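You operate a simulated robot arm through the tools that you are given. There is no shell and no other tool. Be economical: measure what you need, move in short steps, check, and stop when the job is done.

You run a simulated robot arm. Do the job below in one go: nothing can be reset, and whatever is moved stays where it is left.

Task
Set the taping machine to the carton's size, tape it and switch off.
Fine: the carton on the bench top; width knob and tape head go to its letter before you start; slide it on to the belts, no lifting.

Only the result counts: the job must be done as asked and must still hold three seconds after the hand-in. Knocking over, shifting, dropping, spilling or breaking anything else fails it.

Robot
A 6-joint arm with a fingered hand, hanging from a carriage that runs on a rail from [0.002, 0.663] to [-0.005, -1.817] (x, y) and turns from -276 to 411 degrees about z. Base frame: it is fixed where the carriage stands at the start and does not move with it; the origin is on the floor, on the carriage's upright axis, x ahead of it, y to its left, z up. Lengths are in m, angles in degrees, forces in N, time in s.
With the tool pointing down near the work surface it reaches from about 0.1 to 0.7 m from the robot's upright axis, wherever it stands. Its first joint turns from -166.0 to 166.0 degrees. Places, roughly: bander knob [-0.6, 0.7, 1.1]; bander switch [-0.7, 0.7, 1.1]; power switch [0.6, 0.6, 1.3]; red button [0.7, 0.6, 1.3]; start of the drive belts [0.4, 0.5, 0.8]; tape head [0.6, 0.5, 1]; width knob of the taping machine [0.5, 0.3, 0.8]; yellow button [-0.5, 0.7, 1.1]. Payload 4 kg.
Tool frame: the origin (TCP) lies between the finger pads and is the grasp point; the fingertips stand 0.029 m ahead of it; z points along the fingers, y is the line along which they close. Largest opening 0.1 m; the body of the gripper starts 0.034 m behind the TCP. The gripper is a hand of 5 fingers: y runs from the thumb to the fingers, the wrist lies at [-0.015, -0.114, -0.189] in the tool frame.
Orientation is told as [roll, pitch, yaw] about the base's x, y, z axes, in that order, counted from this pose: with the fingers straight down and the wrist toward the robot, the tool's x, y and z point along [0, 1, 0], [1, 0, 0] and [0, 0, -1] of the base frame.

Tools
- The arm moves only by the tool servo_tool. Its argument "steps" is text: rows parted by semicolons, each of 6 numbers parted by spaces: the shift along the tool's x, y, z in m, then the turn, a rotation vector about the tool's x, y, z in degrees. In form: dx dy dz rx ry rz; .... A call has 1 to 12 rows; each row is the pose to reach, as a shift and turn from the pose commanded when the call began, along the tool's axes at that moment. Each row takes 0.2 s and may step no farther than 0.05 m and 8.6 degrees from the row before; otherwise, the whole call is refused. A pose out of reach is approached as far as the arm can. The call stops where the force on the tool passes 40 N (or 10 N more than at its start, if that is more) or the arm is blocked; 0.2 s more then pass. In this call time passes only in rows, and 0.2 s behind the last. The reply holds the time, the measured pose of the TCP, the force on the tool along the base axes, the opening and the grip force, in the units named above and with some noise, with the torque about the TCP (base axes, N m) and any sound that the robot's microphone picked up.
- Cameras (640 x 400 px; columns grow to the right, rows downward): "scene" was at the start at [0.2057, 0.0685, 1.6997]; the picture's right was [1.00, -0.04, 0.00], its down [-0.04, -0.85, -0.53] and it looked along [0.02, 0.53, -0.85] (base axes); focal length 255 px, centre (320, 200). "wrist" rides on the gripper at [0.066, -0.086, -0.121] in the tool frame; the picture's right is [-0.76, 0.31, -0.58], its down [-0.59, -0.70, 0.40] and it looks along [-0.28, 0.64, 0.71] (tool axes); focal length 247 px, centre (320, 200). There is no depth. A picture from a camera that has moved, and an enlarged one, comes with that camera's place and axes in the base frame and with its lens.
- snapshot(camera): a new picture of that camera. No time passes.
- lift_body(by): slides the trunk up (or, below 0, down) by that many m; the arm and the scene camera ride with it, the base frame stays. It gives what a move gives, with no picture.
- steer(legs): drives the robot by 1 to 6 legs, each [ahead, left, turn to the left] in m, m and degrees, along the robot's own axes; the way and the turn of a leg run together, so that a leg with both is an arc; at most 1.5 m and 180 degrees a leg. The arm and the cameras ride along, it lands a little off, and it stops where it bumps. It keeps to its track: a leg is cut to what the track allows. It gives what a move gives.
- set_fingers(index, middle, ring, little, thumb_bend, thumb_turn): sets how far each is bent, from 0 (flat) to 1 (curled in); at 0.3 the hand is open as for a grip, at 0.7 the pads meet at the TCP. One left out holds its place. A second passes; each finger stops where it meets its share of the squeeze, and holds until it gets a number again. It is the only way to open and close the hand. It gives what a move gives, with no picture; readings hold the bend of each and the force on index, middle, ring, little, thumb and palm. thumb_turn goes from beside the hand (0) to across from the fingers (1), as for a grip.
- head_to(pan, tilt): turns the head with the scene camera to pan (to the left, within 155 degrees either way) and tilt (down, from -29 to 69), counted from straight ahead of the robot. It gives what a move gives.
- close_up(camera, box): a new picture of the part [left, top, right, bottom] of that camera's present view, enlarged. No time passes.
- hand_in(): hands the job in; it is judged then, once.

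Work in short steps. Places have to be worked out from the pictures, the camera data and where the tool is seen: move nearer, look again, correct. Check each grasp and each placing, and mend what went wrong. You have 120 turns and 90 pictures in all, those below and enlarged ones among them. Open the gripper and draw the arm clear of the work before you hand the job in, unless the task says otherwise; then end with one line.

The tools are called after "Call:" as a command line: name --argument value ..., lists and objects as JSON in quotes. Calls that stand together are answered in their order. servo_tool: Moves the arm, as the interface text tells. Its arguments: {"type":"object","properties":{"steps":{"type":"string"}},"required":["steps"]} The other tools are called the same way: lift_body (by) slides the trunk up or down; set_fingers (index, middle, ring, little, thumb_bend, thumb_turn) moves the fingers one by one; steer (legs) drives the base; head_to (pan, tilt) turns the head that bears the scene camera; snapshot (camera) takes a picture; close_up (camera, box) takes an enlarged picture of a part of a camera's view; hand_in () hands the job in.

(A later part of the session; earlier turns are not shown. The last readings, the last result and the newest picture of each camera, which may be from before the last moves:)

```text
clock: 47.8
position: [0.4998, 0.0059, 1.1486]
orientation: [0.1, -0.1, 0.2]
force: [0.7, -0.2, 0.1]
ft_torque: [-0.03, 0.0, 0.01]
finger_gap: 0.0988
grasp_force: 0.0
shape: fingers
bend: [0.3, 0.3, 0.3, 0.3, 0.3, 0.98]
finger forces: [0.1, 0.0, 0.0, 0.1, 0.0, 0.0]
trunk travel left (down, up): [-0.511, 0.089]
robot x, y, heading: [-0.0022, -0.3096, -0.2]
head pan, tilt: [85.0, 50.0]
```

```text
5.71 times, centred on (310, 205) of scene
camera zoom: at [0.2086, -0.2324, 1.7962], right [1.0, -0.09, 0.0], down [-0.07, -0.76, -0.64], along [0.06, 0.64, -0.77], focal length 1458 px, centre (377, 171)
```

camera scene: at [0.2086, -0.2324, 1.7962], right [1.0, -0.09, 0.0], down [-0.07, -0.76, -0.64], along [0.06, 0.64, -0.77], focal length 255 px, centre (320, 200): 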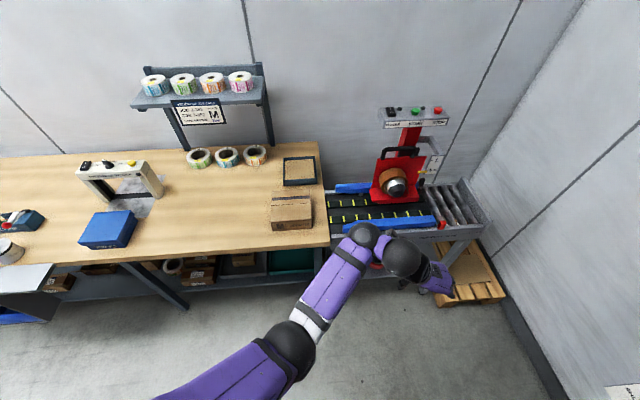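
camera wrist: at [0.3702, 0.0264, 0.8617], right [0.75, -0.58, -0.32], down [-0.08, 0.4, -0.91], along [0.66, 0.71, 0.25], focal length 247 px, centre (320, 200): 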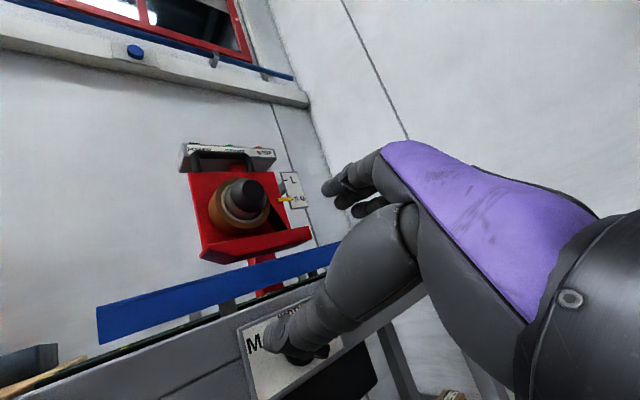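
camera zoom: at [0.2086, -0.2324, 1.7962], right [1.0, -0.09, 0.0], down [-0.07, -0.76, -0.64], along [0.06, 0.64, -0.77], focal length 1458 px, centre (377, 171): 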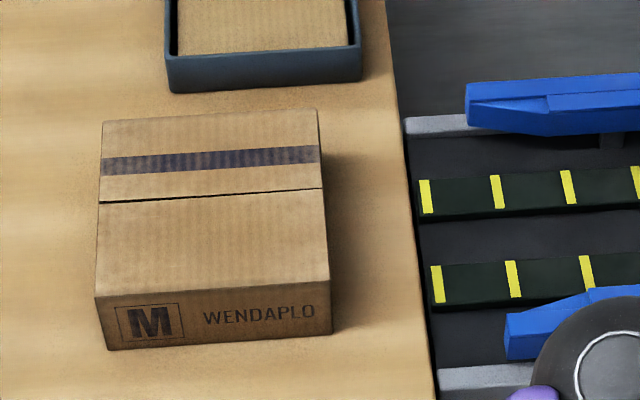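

Carton spans x 0.06–0.23, y 0.40–0.57, bottom z≈0.84; belts start at x≈0.32 centred at y≈0.487, and guides are ~0.18 apart: aligned for a straight +x push. I flatten the fingers to make a paddle and move the hand left while still clear of the bench.

Call:
set_fingers --index 0.1 --middle 0.1 --ring 0.1 --little 0.1 --thumb_bend 0.3 --thumb_turn 0.5

Call:
servo_tool --steps "0 -0.05 0.0 0 0 0; 0 -0.1 0 0 0 0; 0 -0.15 0 0 0 0; 0 -0.2 0 0 0 0; 0 -0.25 0 0 0 0; 0 -0.3 0 0 0 0; 0 -0.35 0 0 0 0; 0.03 -0.39 0 0 0 0; 0.06 -0.43 0 0 0 0; 0.08 -0.47 0 0 0 0; 0.1 -0.51 0 0 0 0"

Call:
snapshot --camera "scene"

```text
clock: 48.8
position: [0.4998, 0.0062, 1.1498]
orientation: [0.2, 0.0, 0.1]
force: [0.3, 0.3, -0.5]
ft_torque: [0.01, 0.05, 0.02]
finger_gap: 0.1339
grasp_force: 0.2
shape: fingers
bend: [0.1, 0.1, 0.1, 0.1, 0.3, 0.49]
finger forces: [0.0, 0.0, 0.0, 0.0, 0.0, 0.1]
trunk travel left (down, up): [-0.511, 0.089]
robot x, y, heading: [-0.0023, -0.3065, -0.1]
head pan, tilt: [85.0, 50.0]
```

```text
clock: 51.2
position: [0.0448, 0.2091, 0.9982]
orientation: [-0.3, -0.1, -0.2]
force: [1.5, -1.6, -1.0]
ft_torque: [0.15, 0.14, 0.02]
finger_gap: 0.134
grasp_force: 0.1
shape: fingers
bend: [0.1, 0.1, 0.1, 0.1, 0.3, 0.49]
finger forces: [0.1, 0.0, 0.1, 0.0, 0.1, 0.0]
out of reach, approached as far as the arm can: row 1, 2, 3, 4, 5, 6, 7, 8, 9, 10, 11
trunk travel left (down, up): [-0.511, 0.089]
robot x, y, heading: [-0.0024, -0.3106, 0.0]
head pan, tilt: [85.0, 50.0]
```

```text
52 pictures are left
camera scene: at [0.2095, -0.2331, 1.7964], right [1.0, -0.09, 0.0], down [-0.07, -0.76, -0.64], along [0.06, 0.64, -0.77], focal length 255 px, centre (320, 200)
```

scene: 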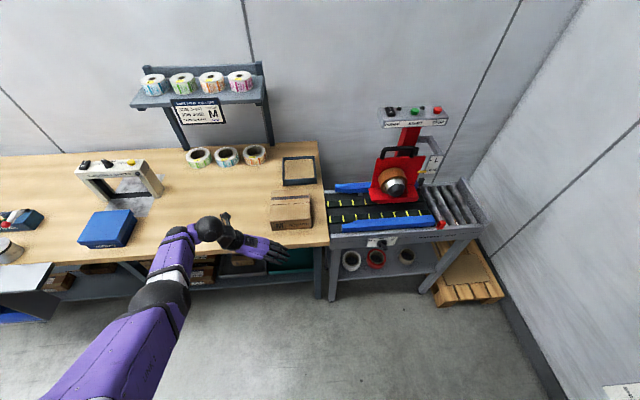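

The hand is at (0.045, 0.209, 1.0). I check how the flat fingers actually lie.

Call:
close_up --camera "scene" --box '[180, 180, 320, 280]'

Call:
snapshot --camera "wrist"

```text
4.00 times, centred on (250, 230) of scene
camera zoom: at [0.2095, -0.2331, 1.7964], right [1.0, -0.09, 0.0], down [-0.07, -0.76, -0.64], along [0.06, 0.64, -0.77], focal length 1021 px, centre (600, 80)
```

zoom: 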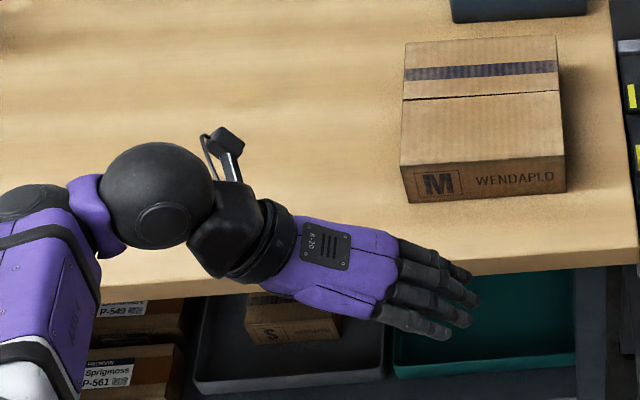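

```text
50 pictures are left
camera wrist: at [-0.0409, 0.2753, 1.1182], right [0.3, -0.76, 0.58], down [-0.7, -0.59, -0.4], along [0.64, -0.29, -0.71], focal length 247 px, centre (320, 200)
```

wrist: 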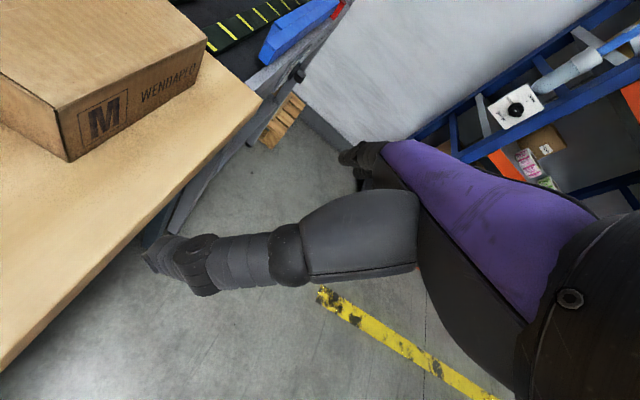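

The flat hand slants ~45° in the tool frame, so pitching the tool +45° makes a vertical paddle with its back facing +x (fingertips ~0.08 below TCP, ~0.055 ahead in x). I do that while shifting left, still in front of the bench.

Call:
servo_tool --steps "0 -0.02 0 8 0 0; 0 -0.04 0 16 0 0; 0 -0.06 0 24 0 0; 0 -0.08 0 32 0 0; 0 -0.10 0 40 0 0; 0 -0.11 0 45 0 0"

Call:
close_up --camera "scene" --box '[160, 170, 320, 290]'

```text
clock: 52.6
position: [-0.0763, 0.1915, 1.0143]
orientation: [0.1, 44.9, 0.0]
force: [0.5, -0.3, -0.2]
ft_torque: [-0.01, 0.03, 0.0]
finger_gap: 0.1341
grasp_force: 0.0
shape: fingers
bend: [0.1, 0.1, 0.1, 0.1, 0.3, 0.49]
finger forces: [0.0, 0.1, 0.0, 0.1, 0.0, 0.0]
out of reach, approached as far as the arm can: row 5, 6
trunk travel left (down, up): [-0.511, 0.089]
robot x, y, heading: [-0.0021, -0.3093, -0.2]
head pan, tilt: [85.0, 50.0]
```

```text
3.33 times, centred on (240, 230) of scene
camera zoom: at [0.2086, -0.2323, 1.7963], right [1.0, -0.09, 0.0], down [-0.07, -0.76, -0.64], along [0.06, 0.64, -0.77], focal length 850 px, centre (587, 100)
```

zoom: 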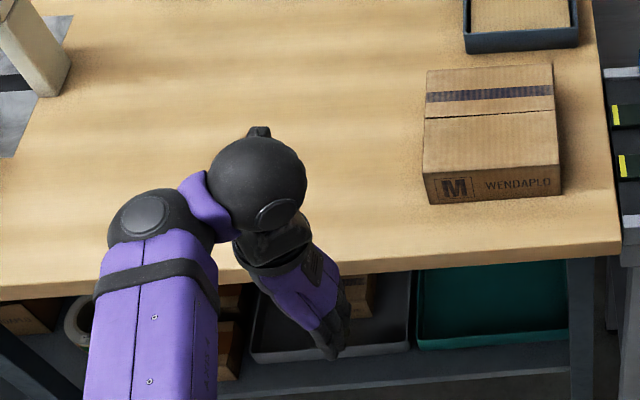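

Hand is now near vertical. I raise a bit, drive over the bench beside the carton, and look.

Call:
lift_body --by 0.06

Call:
steer --legs '[[0, 0.295, 0]]'

Call:
head_to --pan 95 --tilt 60

Call:
snapshot --camera "scene"

Call:
snapshot --camera "wrist"

```text
clock: 53.6
position: [-0.0756, 0.1918, 1.0737]
orientation: [-0.1, 44.6, -0.1]
force: [0.2, 0.1, -0.9]
ft_torque: [-0.01, 0.01, 0.01]
finger_gap: 0.1339
grasp_force: 0.0
shape: fingers
bend: [0.1, 0.1, 0.1, 0.1, 0.3, 0.49]
finger forces: [0.0, 0.1, 0.0, 0.0, 0.1, 0.0]
trunk travel left (down, up): [-0.571, 0.029]
robot x, y, heading: [0.0018, -0.3052, -0.0]
head pan, tilt: [85.0, 50.0]
```

```text
clock: 55.6
position: [-0.076, 0.4843, 1.0738]
orientation: [-0.1, 44.7, -0.1]
force: [0.5, -0.3, -0.3]
ft_torque: [0.05, 0.01, 0.01]
finger_gap: 0.1342
grasp_force: 0.0
shape: fingers
bend: [0.1, 0.1, 0.1, 0.1, 0.3, 0.49]
finger forces: [0.0, 0.0, 0.0, 0.0, 0.0, 0.1]
trunk travel left (down, up): [-0.571, 0.029]
robot x, y, heading: [0.002, -0.014, -0.0]
head pan, tilt: [85.0, 50.0]
```

```text
clock: 56.3
position: [-0.0751, 0.4844, 1.0733]
orientation: [-0.1, 44.8, -0.1]
force: [-0.1, -0.4, 0.2]
ft_torque: [-0.02, -0.02, 0.02]
finger_gap: 0.1342
grasp_force: 0.0
shape: fingers
bend: [0.1, 0.1, 0.1, 0.1, 0.3, 0.49]
finger forces: [0.1, 0.0, 0.1, 0.0, 0.1, 0.1]
trunk travel left (down, up): [-0.571, 0.029]
robot x, y, heading: [0.0026, -0.0125, -0.0]
head pan, tilt: [95.0, 60.0]
```

```text
48 pictures are left
camera scene: at [0.1968, 0.0506, 1.8437], right [1.0, 0.09, 0.0], down [0.07, -0.86, -0.5], along [-0.04, 0.5, -0.87], focal length 255 px, centre (320, 200)
```

scene: 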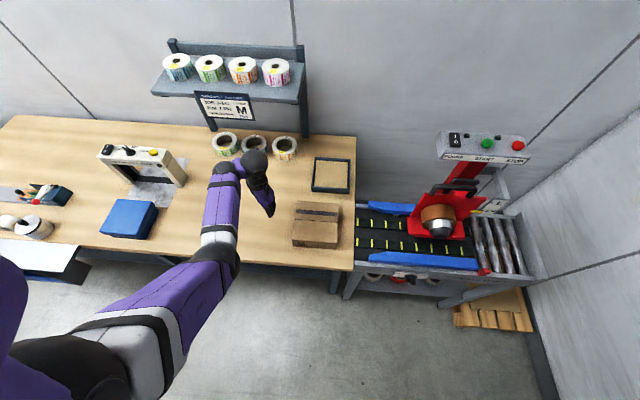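

```text
47 pictures are left
camera wrist: at [-0.0506, 0.5506, 1.2192], right [0.62, -0.76, 0.19], down [-0.78, -0.59, 0.21], along [-0.05, -0.28, -0.96], focal length 247 px, centre (320, 200)
```

wrist: 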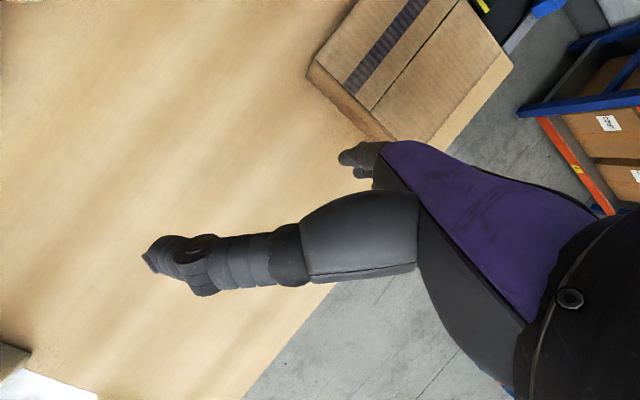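

I enlarge the scene view of the hand to locate the fingertips relative to the carton.

Call:
close_up --camera "scene" --box '[220, 140, 360, 260]'

```text
3.33 times, centred on (290, 200) of scene
camera zoom: at [0.1968, 0.0506, 1.8437], right [1.0, 0.09, 0.0], down [0.07, -0.86, -0.5], along [-0.04, 0.5, -0.87], focal length 850 px, centre (420, 200)
```

zoom: 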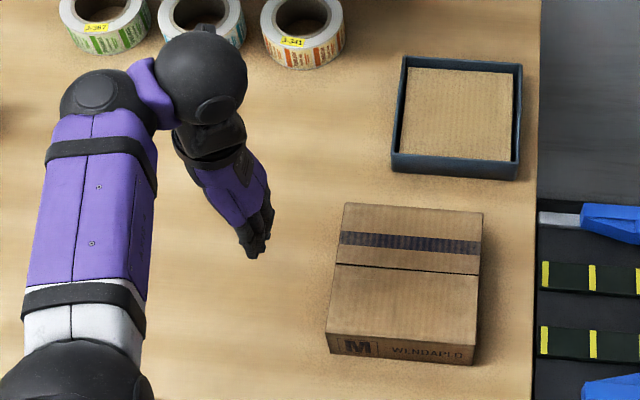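

Fingers span y≈0.46–0.52, good. I lower by 0.12 and look.

Call:
lift_body --by -0.12

Call:
close_up --camera "scene" --box '[220, 140, 360, 260]'

Call:
snapshot --camera "wrist"

```text
clock: 57.8
position: [-0.0749, 0.4838, 0.9534]
orientation: [-0.1, 44.7, -0.1]
force: [0.5, -0.5, -0.6]
ft_torque: [0.0, 0.02, 0.01]
finger_gap: 0.1339
grasp_force: 0.1
shape: fingers
bend: [0.1, 0.1, 0.1, 0.1, 0.3, 0.49]
finger forces: [0.1, 0.1, 0.0, 0.0, 0.0, 0.0]
trunk travel left (down, up): [-0.451, 0.149]
robot x, y, heading: [-0.0014, -0.0156, -0.1]
head pan, tilt: [95.0, 60.0]
```

```text
3.33 times, centred on (290, 200) of scene
camera zoom: at [0.1968, 0.0506, 1.7237], right [1.0, 0.09, 0.0], down [0.08, -0.86, -0.5], along [-0.04, 0.5, -0.87], focal length 850 px, centre (420, 200)
```

zoom: 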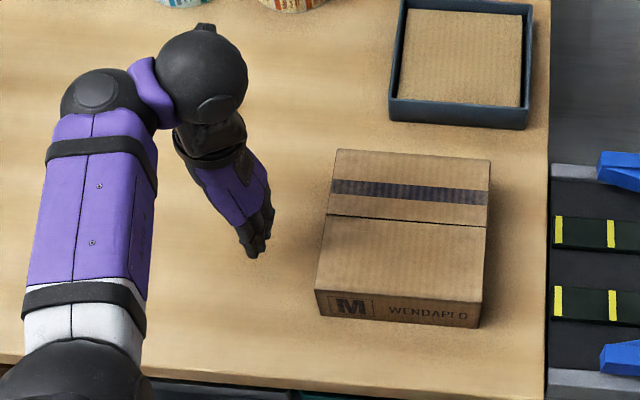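

```text
44 pictures are left
camera wrist: at [-0.0506, 0.5506, 1.0992], right [0.62, -0.76, 0.19], down [-0.78, -0.59, 0.21], along [-0.05, -0.28, -0.96], focal length 247 px, centre (320, 200)
```

wrist: 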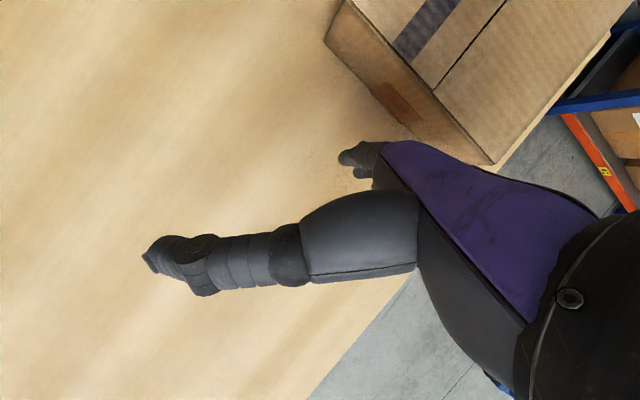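

Fingertips look to be just above the bench next to the carton. I lower 1 cm and approach to contact gently.

Call:
servo_tool --steps "0.003 0.007 0.007 0 0 0; 0.003 0.021 -0.007 0 0 0; 0.003 0.035 -0.021 0 0 0; 0.003 0.049 -0.035 0 0 0; 0.003 0.06 -0.046 0 0 0"

Call:
close_up --camera "scene" --box '[220, 140, 360, 260]'

```text
clock: 59.0
position: [-0.0018, 0.4826, 0.9488]
orientation: [0.1, 44.6, 0.0]
force: [0.0, 0.2, -0.1]
ft_torque: [-0.03, -0.03, 0.01]
finger_gap: 0.1339
grasp_force: 0.1
shape: fingers
bend: [0.1, 0.1, 0.1, 0.1, 0.3, 0.49]
finger forces: [0.1, 0.0, 0.0, 0.0, 0.1, 0.0]
out of reach, approached as far as the arm can: row 1, 2, 3, 4, 5
trunk travel left (down, up): [-0.451, 0.149]
robot x, y, heading: [0.0012, -0.0141, 0.0]
head pan, tilt: [95.0, 60.0]
```

```text
3.33 times, centred on (290, 200) of scene
camera zoom: at [0.1967, 0.0505, 1.7236], right [1.0, 0.09, 0.0], down [0.08, -0.86, -0.5], along [-0.04, 0.5, -0.87], focal length 850 px, centre (420, 200)
```

zoom: 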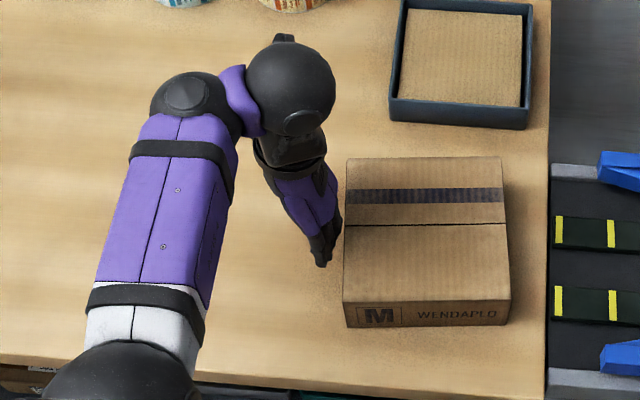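

Carton moved ~2 cm and turned ~5° counter-clockwise, so contact was too far forward (low y). I back off 2.5 cm, move the carriage back for better reach, and re-place the hand ~3 cm further in +y.

Call:
servo_tool --steps "0 -0.018 0.018 0 0 0"

Call:
steer --legs '[[0, -0.08, 0]]'

Call:
servo_tool --steps "0.04 0 0 0 0 0; 0.08 0 0 0 0 0; 0.115 0 0 0 0 0"

Call:
close_up --camera "scene" --box '[220, 120, 360, 240]'

```text
clock: 59.4
position: [-0.0261, 0.483, 0.9497]
orientation: [-0.1, 44.7, -0.2]
force: [-0.1, -0.1, 0.6]
ft_torque: [-0.03, 0.02, 0.0]
finger_gap: 0.1339
grasp_force: 0.0
shape: fingers
bend: [0.1, 0.1, 0.1, 0.1, 0.3, 0.49]
finger forces: [0.1, 0.0, 0.0, 0.0, 0.0, 0.1]
trunk travel left (down, up): [-0.451, 0.149]
robot x, y, heading: [-0.0004, -0.0158, -0.1]
head pan, tilt: [95.0, 60.0]
```

```text
clock: 60.5
position: [-0.027, 0.4046, 0.9496]
orientation: [-0.1, 44.7, -0.1]
force: [-0.1, 0.4, -0.3]
ft_torque: [0.0, -0.03, 0.02]
finger_gap: 0.1341
grasp_force: 0.1
shape: fingers
bend: [0.1, 0.1, 0.1, 0.1, 0.3, 0.49]
finger forces: [0.0, 0.0, 0.0, 0.0, 0.0, 0.1]
trunk travel left (down, up): [-0.451, 0.149]
robot x, y, heading: [-0.0004, -0.0945, 0.1]
head pan, tilt: [95.0, 60.0]
```

```text
clock: 61.3
position: [-0.0076, 0.4763, 0.9598]
orientation: [-2.7, 37.8, -1.8]
force: [-0.9, -0.7, -0.8]
ft_torque: [-0.01, -0.1, -0.01]
finger_gap: 0.1339
grasp_force: 0.0
shape: fingers
bend: [0.1, 0.1, 0.1, 0.1, 0.3, 0.49]
finger forces: [0.0, 0.1, 0.1, 0.1, 0.0, 0.0]
out of reach, approached as far as the arm can: row 1, 2, 3
trunk travel left (down, up): [-0.451, 0.149]
robot x, y, heading: [0.0034, -0.0953, -0.0]
head pan, tilt: [95.0, 60.0]
```

```text
3.33 times, centred on (290, 180) of scene
camera zoom: at [0.1962, -0.0292, 1.7235], right [1.0, 0.09, 0.0], down [0.07, -0.86, -0.5], along [-0.04, 0.5, -0.87], focal length 850 px, centre (420, 267)
```

zoom: 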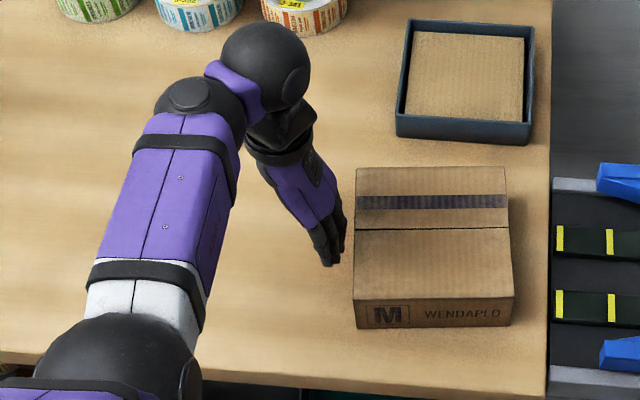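

Further out is unreachable, so the carriage must be closer instead. I pull the hand in 6 cm, restore its pitch, then drive 0.10 toward the bench.

Call:
servo_tool --steps "-0.03 -0.005 0.005 3.5 0.5 -1.5; -0.06 -0.01 0.01 7 1 -3"

Call:
steer --legs '[[0, 0.1, 0]]'

Call:
close_up --camera "scene" --box '[220, 140, 360, 260]'

```text
clock: 61.9
position: [-0.0187, 0.4966, 0.9466]
orientation: [5.2, 46.1, -0.6]
force: [-8.2, -4.8, 2.6]
ft_torque: [0.24, -0.55, -0.22]
finger_gap: 0.1339
grasp_force: 0.1
shape: fingers
bend: [0.1, 0.1, 0.1, 0.1, 0.3, 0.49]
finger forces: [0.0, 0.0, 0.0, 0.0, 0.0, 0.0]
out of reach, approached as far as the arm can: row 1, 2
trunk travel left (down, up): [-0.451, 0.149]
robot x, y, heading: [-0.0019, -0.0977, 0.3]
head pan, tilt: [95.0, 60.0]
```

```text
clock: 63.0
position: [-0.0301, 0.586, 0.9471]
orientation: [5.3, 46.7, 4.8]
force: [0.4, 0.0, 0.3]
ft_torque: [-0.01, -0.01, 0.0]
finger_gap: 0.1341
grasp_force: 0.0
shape: fingers
bend: [0.1, 0.1, 0.1, 0.1, 0.3, 0.49]
finger forces: [0.1, 0.1, 0.0, 0.0, 0.0, 0.1]
trunk travel left (down, up): [-0.451, 0.149]
robot x, y, heading: [0.0034, 0.003, -0.1]
head pan, tilt: [95.0, 60.0]
```

```text
3.33 times, centred on (290, 200) of scene
camera zoom: at [0.1969, 0.0702, 1.7236], right [1.0, 0.09, 0.0], down [0.07, -0.86, -0.5], along [-0.04, 0.5, -0.87], focal length 850 px, centre (420, 200)
```

zoom: 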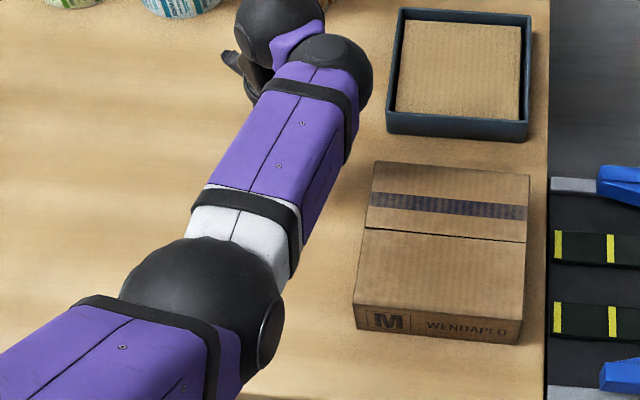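

The arm flipped to another configuration and the carton got nudged (now nearly straight again). I check the surroundings before moving.

Call:
snapshot --camera "scene"

Call:
snapshot --camera "wrist"

```text
40 pictures are left
camera scene: at [0.1969, 0.0702, 1.7236], right [1.0, 0.09, 0.0], down [0.07, -0.86, -0.5], along [-0.04, 0.5, -0.87], focal length 255 px, centre (320, 200)
```

scene: 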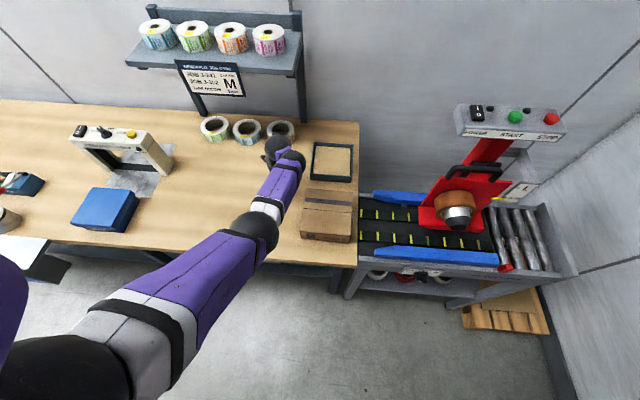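

```text
39 pictures are left
camera wrist: at [-0.0016, 0.6426, 1.0957], right [0.64, -0.76, 0.12], down [-0.76, -0.62, 0.2], along [-0.07, -0.22, -0.97], focal length 247 px, centre (320, 200)
```

wrist: 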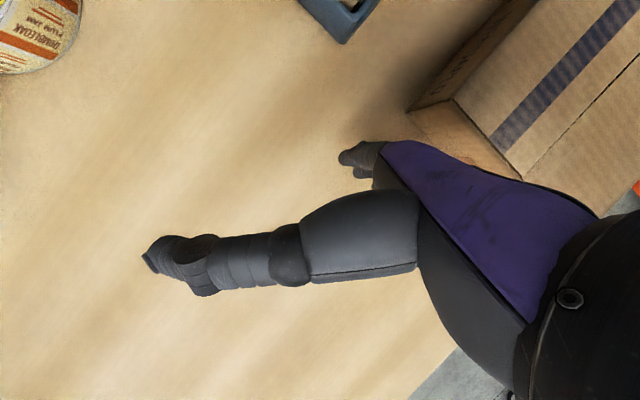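

Nothing else was disturbed; carton's left face is at x≈0.10, y 0.41–0.58 and straight. I bring the hand to y≈0.515 by the carriage, keeping this arm configuration.

Call:
steer --legs '[[0, -0.075, 0]]'

Call:
snapshot --camera "wrist"

```text
clock: 64.1
position: [-0.0304, 0.5117, 0.9467]
orientation: [5.3, 46.6, 5.0]
force: [0.0, 0.0, 0.1]
ft_torque: [-0.01, 0.02, 0.02]
finger_gap: 0.1341
grasp_force: 0.1
shape: fingers
bend: [0.1, 0.1, 0.1, 0.1, 0.3, 0.49]
finger forces: [0.0, 0.0, 0.1, 0.0, 0.0, 0.1]
trunk travel left (down, up): [-0.451, 0.149]
robot x, y, heading: [-0.0033, -0.0723, 0.1]
head pan, tilt: [95.0, 60.0]
```

```text
38 pictures are left
camera wrist: at [-0.0019, 0.5681, 1.0957], right [0.64, -0.76, 0.12], down [-0.76, -0.62, 0.2], along [-0.07, -0.22, -0.97], focal length 247 px, centre (320, 200)
```

wrist: 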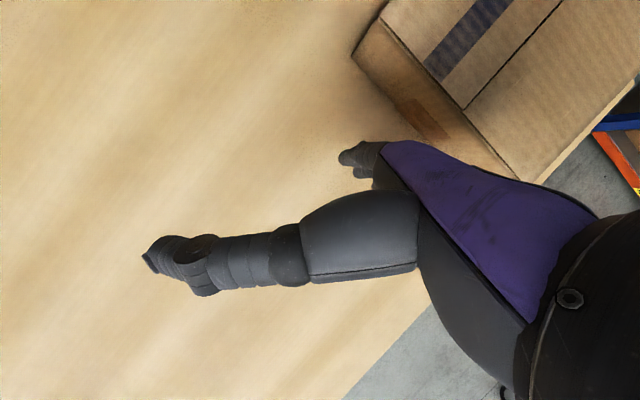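

The hand has 5° roll and 5° yaw; I remove them with a tool-z turn so its back is square to the carton.

Call:
servo_tool --steps "0 0 0 0 0 4; 0 0 0 0 0 7.5"

Call:
close_up --camera "scene" --box '[220, 120, 360, 240]'

```text
clock: 64.7
position: [-0.0301, 0.5116, 0.9459]
orientation: [-2.7, 46.7, -6.1]
force: [-0.2, 0.7, -0.4]
ft_torque: [-0.01, 0.0, 0.01]
finger_gap: 0.1342
grasp_force: 0.0
shape: fingers
bend: [0.1, 0.1, 0.1, 0.1, 0.3, 0.49]
finger forces: [0.0, 0.1, 0.1, 0.1, 0.0, 0.1]
trunk travel left (down, up): [-0.451, 0.149]
robot x, y, heading: [-0.003, -0.0759, -0.1]
head pan, tilt: [95.0, 60.0]
```

```text
3.33 times, centred on (290, 180) of scene
camera zoom: at [0.1967, -0.0043, 1.7236], right [1.0, 0.09, 0.0], down [0.07, -0.86, -0.5], along [-0.04, 0.5, -0.87], focal length 850 px, centre (420, 267)
```

zoom: 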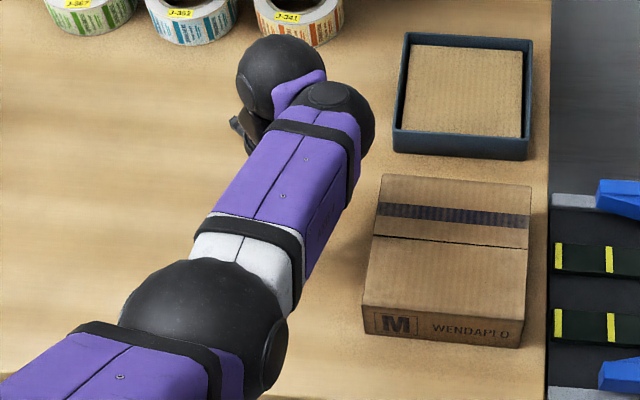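

Slight overshoot; I turn back 3° and begin pushing in +x in small steps.

Call:
servo_tool --steps "0 0 0 0 0 -3; 0 0.018 -0.018 0 0 -3; 0 0.036 -0.036 0 0 -3; 0 0.054 -0.054 0 0 -3; 0 0.068 -0.068 0 0 -3"

Call:
close_up --camera "scene" --box '[220, 120, 360, 240]'

```text
clock: 65.9
position: [0.0669, 0.504, 0.9438]
orientation: [0.5, 46.8, -1.7]
force: [-0.1, 0.0, 0.5]
ft_torque: [0.0, -0.02, 0.01]
finger_gap: 0.1342
grasp_force: 0.6
shape: fingers
bend: [0.1, 0.1, 0.1, 0.1, 0.3, 0.49]
finger forces: [0.1, 0.1, 0.0, 0.0, 0.0, 0.0]
trunk travel left (down, up): [-0.451, 0.149]
robot x, y, heading: [0.0011, -0.0721, 0.2]
head pan, tilt: [95.0, 60.0]
```

```text
3.33 times, centred on (290, 180) of scene
camera zoom: at [0.1966, -0.0043, 1.7236], right [1.0, 0.09, 0.0], down [0.07, -0.86, -0.5], along [-0.04, 0.5, -0.87], focal length 850 px, centre (420, 267)
```

zoom: 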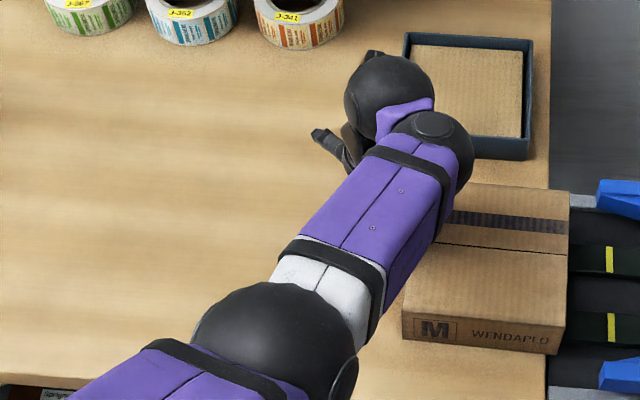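

The carton moved straight, leading edge now at x≈0.32 (belt start). I continue pushing 0.10.

Call:
servo_tool --steps "0 0.018 -0.018 0 0 0; 0 0.036 -0.036 0 0 0; 0 0.054 -0.054 0 0 0; 0 0.07 -0.07 0 0 0"

Call:
close_up --camera "scene" --box '[260, 100, 480, 260]'

```text
clock: 66.9
position: [0.1653, 0.5004, 0.9424]
orientation: [0.5, 46.9, -1.8]
force: [-0.5, 0.3, -0.7]
ft_torque: [0.03, -0.04, -0.01]
finger_gap: 0.1338
grasp_force: 0.2
shape: fingers
bend: [0.1, 0.1, 0.1, 0.1, 0.3, 0.49]
finger forces: [0.1, 0.2, 0.0, 0.0, 0.1, 0.0]
trunk travel left (down, up): [-0.451, 0.149]
robot x, y, heading: [0.0009, -0.069, -0.0]
head pan, tilt: [95.0, 60.0]
```

```text
2.50 times, centred on (370, 180) of scene
camera zoom: at [0.1965, -0.0044, 1.7236], right [1.0, 0.09, 0.0], down [0.07, -0.86, -0.5], along [-0.04, 0.5, -0.87], focal length 638 px, centre (195, 250)
```

zoom: 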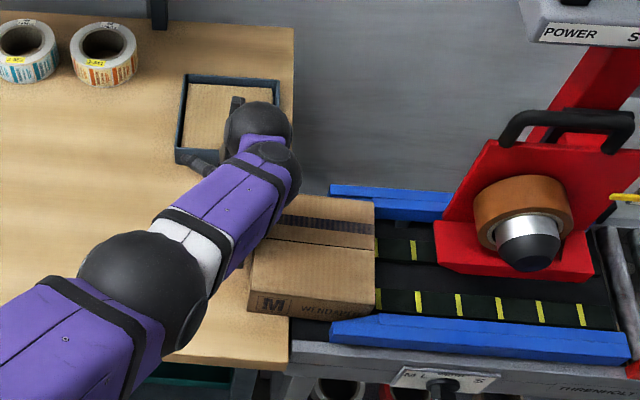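

The carton enters between the guides without trouble. I push another 0.07.

Call:
servo_tool --steps "0 0.015 -0.015 0 0 0; 0 0.03 -0.03 0 0 0; 0 0.045 -0.045 0 0 0; 0 0.053 -0.053 0 0 0"

Call:
close_up --camera "scene" --box '[260, 100, 480, 260]'

```text
clock: 67.9
position: [0.2316, 0.4816, 0.9444]
orientation: [0.5, 46.8, -1.6]
force: [0.1, 0.0, 0.5]
ft_torque: [0.02, 0.0, -0.03]
finger_gap: 0.1341
grasp_force: 0.1
shape: fingers
bend: [0.1, 0.1, 0.1, 0.1, 0.3, 0.49]
finger forces: [0.0, 0.0, 0.1, 0.0, 0.1, 0.1]
out of reach, approached as far as the arm can: row 2, 3, 4
trunk travel left (down, up): [-0.451, 0.149]
robot x, y, heading: [-0.0007, -0.0703, -0.2]
head pan, tilt: [95.0, 60.0]
```

```text
2.50 times, centred on (370, 180) of scene
camera zoom: at [0.1968, -0.0044, 1.7237], right [1.0, 0.09, 0.0], down [0.07, -0.86, -0.5], along [-0.04, 0.5, -0.87], focal length 638 px, centre (195, 250)
```

zoom: 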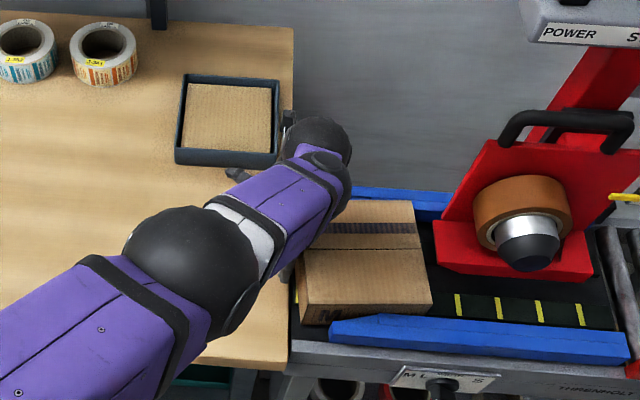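

Carton is in the guides but ~4° rotated counter-clockwise. I back off slightly, drive 0.07 toward the wall, and push at its far side to square it.

Call:
servo_tool --steps "0 -0.011 0.011 0 0 0"

Call:
steer --legs '[[0, 0.06, 0]]'

Call:
servo_tool --steps "0 0.011 -0.011 0 0 0; 0 0.022 -0.022 0 0 0; 0 0.033 -0.033 0 0 0"

Call:
close_up --camera "scene" --box '[260, 120, 480, 280]'

```text
clock: 68.3
position: [0.2162, 0.4825, 0.9447]
orientation: [0.5, 46.8, -1.7]
force: [0.1, 0.6, 0.4]
ft_torque: [0.0, -0.02, 0.01]
finger_gap: 0.1341
grasp_force: 0.1
shape: fingers
bend: [0.1, 0.1, 0.1, 0.1, 0.3, 0.49]
finger forces: [0.0, 0.0, 0.0, 0.0, 0.0, 0.1]
trunk travel left (down, up): [-0.451, 0.149]
robot x, y, heading: [-0.0026, -0.0731, -0.2]
head pan, tilt: [95.0, 60.0]
```

```text
clock: 69.2
position: [0.2161, 0.5407, 0.9443]
orientation: [0.5, 46.8, -1.7]
force: [1.2, 0.6, -1.4]
ft_torque: [0.0, 0.02, -0.03]
finger_gap: 0.1341
grasp_force: 0.0
shape: fingers
bend: [0.1, 0.1, 0.1, 0.1, 0.3, 0.49]
finger forces: [0.0, 0.0, 0.0, 0.1, 0.0, 0.1]
trunk travel left (down, up): [-0.451, 0.149]
robot x, y, heading: [-0.0007, -0.0115, -0.1]
head pan, tilt: [95.0, 60.0]
```

```text
clock: 70.0
position: [0.2537, 0.5304, 0.9459]
orientation: [0.6, 46.9, -1.7]
force: [-0.9, 0.4, -0.2]
ft_torque: [0.02, 0.0, 0.01]
finger_gap: 0.1341
grasp_force: 0.2
shape: fingers
bend: [0.1, 0.1, 0.1, 0.1, 0.3, 0.49]
finger forces: [0.0, 0.8, 0.0, 0.0, 0.0, 0.0]
out of reach, approached as far as the arm can: row 2, 3
trunk travel left (down, up): [-0.451, 0.149]
robot x, y, heading: [0.0041, -0.0058, -0.3]
head pan, tilt: [95.0, 60.0]
```

```text
2.50 times, centred on (370, 200) of scene
camera zoom: at [0.1968, 0.0553, 1.7236], right [1.0, 0.09, 0.0], down [0.07, -0.86, -0.5], along [-0.04, 0.5, -0.87], focal length 638 px, centre (195, 200)
```

zoom: 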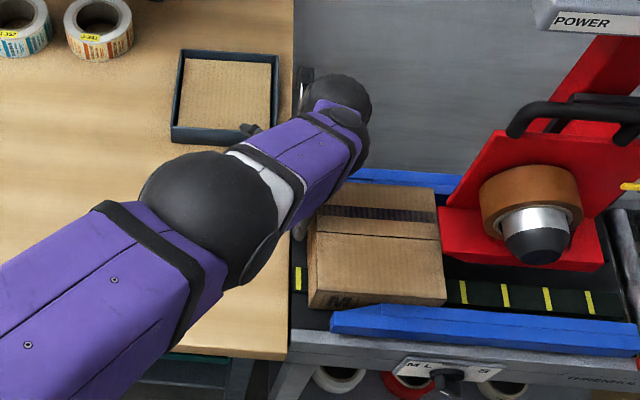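

The carton is square on the belts between the guides. I raise straight up with the trunk, then drive back to re-pose the arm for the switches (power at ≈(0.562,0.637,1.262), START x≈0.66, STOP x≈0.75).

Call:
lift_body --by 0.149

Call:
steer --legs '[[0, -0.4, 0]]'

Call:
set_fingers --index 0.0 --middle 1.0 --ring 1.0 --little 1.0 --thumb_bend 0.6

Call:
servo_tool --steps "0 0.03 -0.03 -8 0 0; 0 0.06 -0.06 -16 0 0; 0 0.08 -0.08 -24 0 0; 0 0.1 -0.1 -32 0 0; 0 0.12 -0.12 -40 0 0; 0 0.13 -0.13 -47 0 0"

Call:
snapshot --camera "scene"

```text
clock: 71.8
position: [0.2528, 0.5294, 1.094]
orientation: [0.5, 46.7, -1.6]
force: [0.1, 1.0, -0.2]
ft_torque: [0.0, 0.05, -0.03]
finger_gap: 0.134
grasp_force: 0.1
shape: fingers
bend: [0.1, 0.1, 0.1, 0.1, 0.3, 0.49]
finger forces: [0.0, 0.0, 0.0, 0.0, 0.1, 0.0]
trunk travel left (down, up): [-0.6, 0.0]
robot x, y, heading: [-0.0015, -0.0115, -0.2]
head pan, tilt: [95.0, 60.0]
```

```text
clock: 74.3
position: [0.2497, 0.1328, 1.0943]
orientation: [0.5, 46.8, -1.6]
force: [0.3, 0.6, 0.7]
ft_torque: [-0.01, -0.04, -0.01]
finger_gap: 0.1341
grasp_force: 0.1
shape: fingers
bend: [0.1, 0.1, 0.1, 0.1, 0.3, 0.49]
finger forces: [0.0, 0.0, 0.0, 0.0, 0.0, 0.0]
trunk travel left (down, up): [-0.6, 0.0]
robot x, y, heading: [0.0007, -0.4091, -0.2]
head pan, tilt: [95.0, 60.0]
```

```text
clock: 75.3
position: [0.2505, 0.1322, 1.0939]
orientation: [0.6, 46.8, -1.5]
force: [-0.3, 0.0, -0.3]
ft_torque: [0.0, -0.01, -0.02]
finger_gap: 0.1081
grasp_force: 0.2
shape: fingers
bend: [0.0, 1.0, 1.0, 1.0, 0.6, 0.51]
finger forces: [0.0, 0.0, 0.0, 0.0, 0.0, 0.0]
trunk travel left (down, up): [-0.6, 0.0]
robot x, y, heading: [0.0024, -0.411, 0.1]
head pan, tilt: [95.0, 60.0]
```

```text
clock: 76.7
position: [0.4014, 0.1139, 1.1059]
orientation: [0.6, 1.5, -1.9]
force: [0.3, 0.0, 0.5]
ft_torque: [0.03, 0.04, 0.03]
finger_gap: 0.1077
grasp_force: 0.1
shape: fingers
bend: [0.0, 1.0, 1.0, 1.0, 0.6, 0.51]
finger forces: [0.1, 0.0, 0.0, 0.0, 0.0, 0.0]
out of reach, approached as far as the arm can: row 3, 4, 5, 6
trunk travel left (down, up): [-0.6, 0.0]
robot x, y, heading: [0.0014, -0.4097, 0.3]
head pan, tilt: [95.0, 60.0]
```

```text
32 pictures are left
camera scene: at [0.1957, -0.3421, 1.8727], right [1.0, 0.09, 0.0], down [0.08, -0.86, -0.5], along [-0.04, 0.5, -0.87], focal length 255 px, centre (320, 200)
```

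scene: 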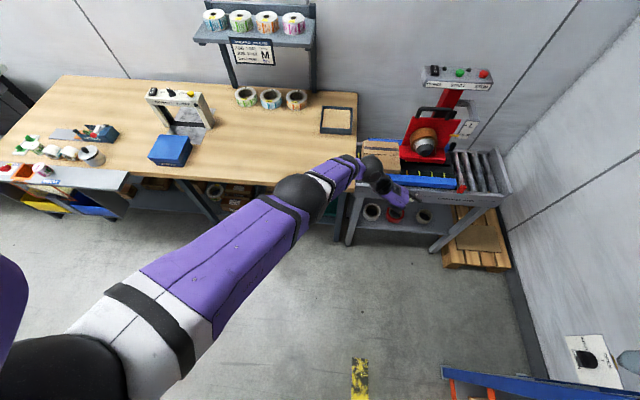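

Now I yaw the hand ~45° toward the outward direction and try raising, pulling slightly inward.

Call:
servo_tool --steps "-0.01 -0.01 -0.01 0 0 -8; -0.02 -0.02 -0.03 0 0 -16; -0.03 -0.02 -0.06 0 0 -24; -0.04 -0.02 -0.09 0 0 -32; -0.04 -0.02 -0.12 0 0 -40; -0.04 -0.02 -0.15 0 0 -45; -0.04 -0.02 -0.18 0 0 -45"

Call:
snapshot --camera "scene"

```text
clock: 78.3
position: [0.3799, 0.0724, 1.2856]
orientation: [0.2, -0.3, 43.0]
force: [0.0, -0.5, 0.1]
ft_torque: [0.03, -0.04, 0.01]
finger_gap: 0.1077
grasp_force: 0.2
shape: fingers
bend: [0.0, 1.0, 1.0, 1.0, 0.6, 0.51]
finger forces: [0.1, 0.0, 0.0, 0.1, 0.0, 0.0]
trunk travel left (down, up): [-0.6, 0.0]
robot x, y, heading: [0.0019, -0.4075, 0.4]
head pan, tilt: [95.0, 60.0]
```

```text
31 pictures are left
camera scene: at [0.1955, -0.3422, 1.8725], right [1.0, 0.09, 0.0], down [0.08, -0.86, -0.5], along [-0.05, 0.5, -0.87], focal length 255 px, centre (320, 200)
```

scene: 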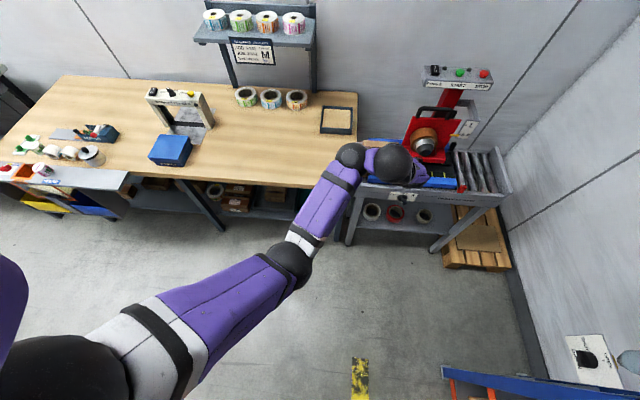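

Height works. I enlarge the hand to locate the index fingertip relative to the TCP.

Call:
close_up --camera "scene" --box '[320, 110, 460, 210]'

Call:
snapshot --camera "wrist"

```text
4.00 times, centred on (390, 160) of scene
camera zoom: at [0.1955, -0.3422, 1.8725], right [1.0, 0.09, 0.0], down [0.08, -0.86, -0.5], along [-0.05, 0.5, -0.87], focal length 1021 px, centre (40, 360)
```

zoom: 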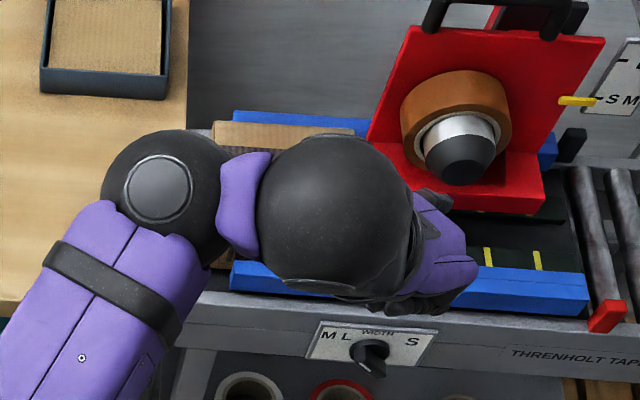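

```text
29 pictures are left
camera wrist: at [0.2711, 0.0604, 1.4049], right [0.74, -0.35, 0.58], down [-0.11, -0.91, -0.4], along [0.66, 0.24, -0.71], focal length 247 px, centre (320, 200)
```

wrist: 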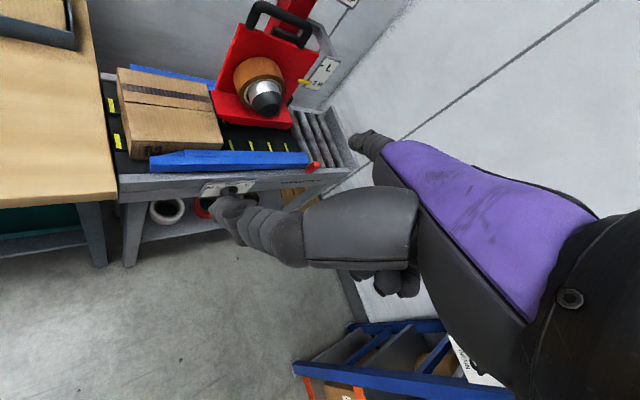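

Index tip works out to tool (0.010, 0.10, −0.009), matching both views; the thumb sticks lower, so I curl it and tilt the hand 20° so the index leads.

Call:
set_fingers --thumb_bend 1.0 --thumb_turn 1.0

Call:
servo_tool --steps "0 0 -0.02 7 0 0; 0 0 -0.04 14 0 0; 0 0 -0.05 20 0 0"

Call:
snapshot --camera "wrist"

```text
clock: 79.3
position: [0.379, 0.0725, 1.2852]
orientation: [0.2, -0.4, 43.1]
force: [0.8, 1.7, 0.0]
ft_torque: [-0.01, 0.02, 0.01]
finger_gap: 0.0453
grasp_force: 0.0
shape: fingers
bend: [0.0, 1.0, 1.0, 1.0, 1.0, 1.0]
finger forces: [0.0, 0.0, 0.0, 0.0, 0.0, 0.0]
trunk travel left (down, up): [-0.6, 0.0]
robot x, y, heading: [0.0009, -0.4098, 0.0]
head pan, tilt: [95.0, 60.0]
```

```text
clock: 80.1
position: [0.4056, 0.1013, 1.3218]
orientation: [0.1, 19.8, 43.2]
force: [-0.3, 0.0, 0.0]
ft_torque: [0.02, 0.0, -0.01]
finger_gap: 0.0455
grasp_force: 0.0
shape: fingers
bend: [0.0, 1.0, 1.0, 1.0, 1.0, 1.0]
finger forces: [0.1, 0.0, 0.0, 0.0, 0.1, 0.1]
out of reach, approached as far as the arm can: row 1, 2, 3
trunk travel left (down, up): [-0.6, 0.0]
robot x, y, heading: [-0.0018, -0.4114, 0.1]
head pan, tilt: [95.0, 60.0]
```

```text
28 pictures are left
camera wrist: at [0.3306, 0.1215, 1.4629], right [0.87, -0.22, 0.44], down [-0.18, -0.97, -0.14], along [0.46, 0.04, -0.89], focal length 247 px, centre (320, 200)
```

wrist: 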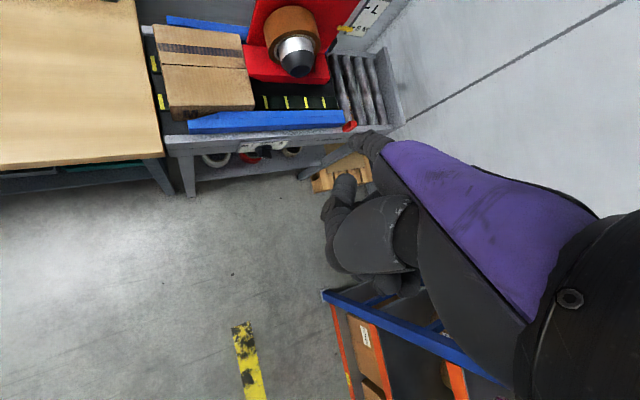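

The index leads but the thumb is nearly as low; I tilt 18° more to give the fingertip clearance.

Call:
servo_tool --steps "0 0 -0.01 6 0 0; 0 0 -0.02 12 0 0; 0 0 -0.03 18 0 0"

Call:
snapshot --camera "wrist"

```text
clock: 80.9
position: [0.4117, 0.1073, 1.3469]
orientation: [0.2, 37.7, 43.2]
force: [0.0, -0.5, -0.4]
ft_torque: [-0.01, -0.02, 0.03]
finger_gap: 0.0454
grasp_force: 0.0
shape: fingers
bend: [0.0, 1.0, 1.0, 1.0, 1.0, 1.0]
finger forces: [0.1, 0.0, 0.1, 0.0, 0.0, 0.1]
trunk travel left (down, up): [-0.6, 0.0]
robot x, y, heading: [-0.0038, -0.4103, 0.3]
head pan, tilt: [95.0, 60.0]
```

```text
27 pictures are left
camera wrist: at [0.3716, 0.1597, 1.4953], right [0.95, -0.15, 0.27], down [-0.18, -0.98, 0.11], along [0.24, -0.16, -0.96], focal length 247 px, centre (320, 200)
```

wrist: 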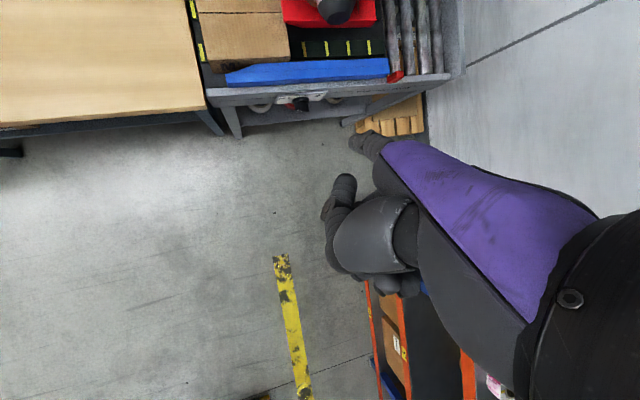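

Reachable. I move the hand to its pressing column (TCP x≈0.507) and up 3 cm, then drive the carriage toward the box.

Call:
servo_tool --steps "-0.035 -0.0045 -0.006 0 0 0; -0.07 -0.009 -0.012 0 0 0; -0.105 -0.0135 -0.018 0 0 0; -0.138 -0.0177 -0.0242 0 0 0"

Call:
steer --legs '[[0, 0.46, 0]]'

Call:
head_to --pan 60 --tilt 45

Call:
snapshot --camera "scene"

```text
clock: 81.9
position: [0.5078, 0.0089, 1.3765]
orientation: [0.2, 37.7, 43.4]
force: [-0.1, 0.3, -0.6]
ft_torque: [-0.01, -0.06, 0.03]
finger_gap: 0.0452
grasp_force: 0.1
shape: fingers
bend: [0.0, 1.0, 1.0, 1.0, 1.0, 1.0]
finger forces: [0.0, 0.1, 0.0, 0.1, 0.1, 0.1]
trunk travel left (down, up): [-0.6, 0.0]
robot x, y, heading: [-0.0011, -0.4104, 0.2]
head pan, tilt: [95.0, 60.0]
```

```text
clock: 84.7
position: [0.51, 0.4656, 1.3772]
orientation: [0.1, 37.6, 43.1]
force: [0.3, 0.3, -0.7]
ft_torque: [-0.02, -0.02, -0.01]
finger_gap: 0.0455
grasp_force: 0.1
shape: fingers
bend: [0.0, 1.0, 1.0, 1.0, 1.0, 1.0]
finger forces: [0.0, 0.1, 0.0, 0.0, 0.0, 0.0]
trunk travel left (down, up): [-0.6, 0.0]
robot x, y, heading: [0.0004, 0.052, -0.4]
head pan, tilt: [95.0, 60.0]
```

```text
clock: 85.7
position: [0.5099, 0.4662, 1.3771]
orientation: [0.2, 37.7, 43.0]
force: [0.0, -0.1, 0.3]
ft_torque: [0.0, -0.03, -0.01]
finger_gap: 0.0455
grasp_force: 0.0
shape: fingers
bend: [0.0, 1.0, 1.0, 1.0, 1.0, 1.0]
finger forces: [0.1, 0.0, 0.0, 0.0, 0.1, 0.0]
trunk travel left (down, up): [-0.6, 0.0]
robot x, y, heading: [0.0001, 0.0536, -0.2]
head pan, tilt: [60.0, 45.0]
```

```text
26 pictures are left
camera scene: at [0.2434, 0.1212, 1.8921], right [0.87, -0.5, 0.0], down [-0.35, -0.61, -0.71], along [0.35, 0.61, -0.71], focal length 255 px, centre (320, 200)
```

scene: 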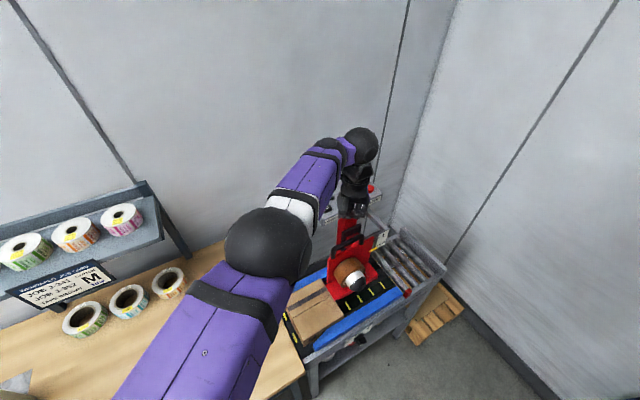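

The scene view is blocked by the forearm; I use the wrist camera to see the fingertip against the control box.

Call:
snapshot --camera "wrist"

```text
25 pictures are left
camera wrist: at [0.4692, 0.5182, 1.5249], right [0.95, -0.15, 0.27], down [-0.18, -0.98, 0.11], along [0.25, -0.16, -0.96], focal length 247 px, centre (320, 200)
```

wrist: 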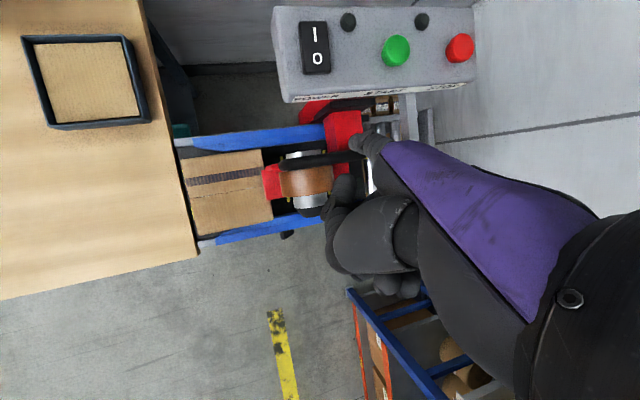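

Clear view: O is the near half, I the far half. Fingertip is at ≈(0.565,0.531,1.323); the I half is at ≈(0.559,0.645,1.262). I drive 0.11 forward, staying 6 cm above.

Call:
steer --legs '[[0, 0.112, 0]]'

Call:
snapshot --camera "wrist"

```text
clock: 86.9
position: [0.5108, 0.5771, 1.3777]
orientation: [0.2, 37.6, 43.1]
force: [-0.1, -0.2, -0.4]
ft_torque: [0.02, 0.03, -0.01]
finger_gap: 0.0454
grasp_force: 0.0
shape: fingers
bend: [0.0, 1.0, 1.0, 1.0, 1.0, 1.0]
finger forces: [0.0, 0.0, 0.0, 0.1, 0.1, 0.0]
trunk travel left (down, up): [-0.6, 0.0]
robot x, y, heading: [-0.0024, 0.1616, -0.2]
head pan, tilt: [60.0, 45.0]
```

```text
24 pictures are left
camera wrist: at [0.4698, 0.6285, 1.5247], right [0.95, -0.15, 0.27], down [-0.19, -0.98, 0.11], along [0.24, -0.16, -0.96], focal length 247 px, centre (320, 200)
```

wrist: 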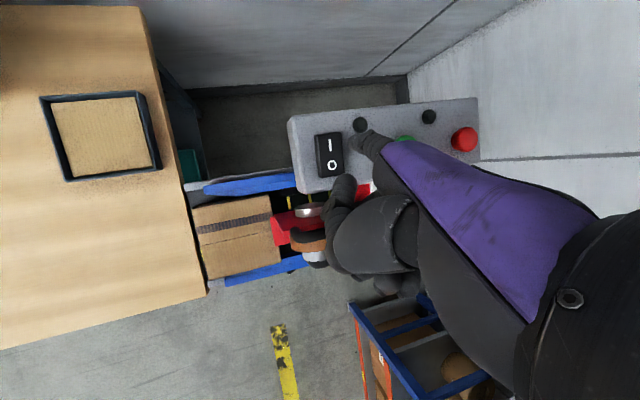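

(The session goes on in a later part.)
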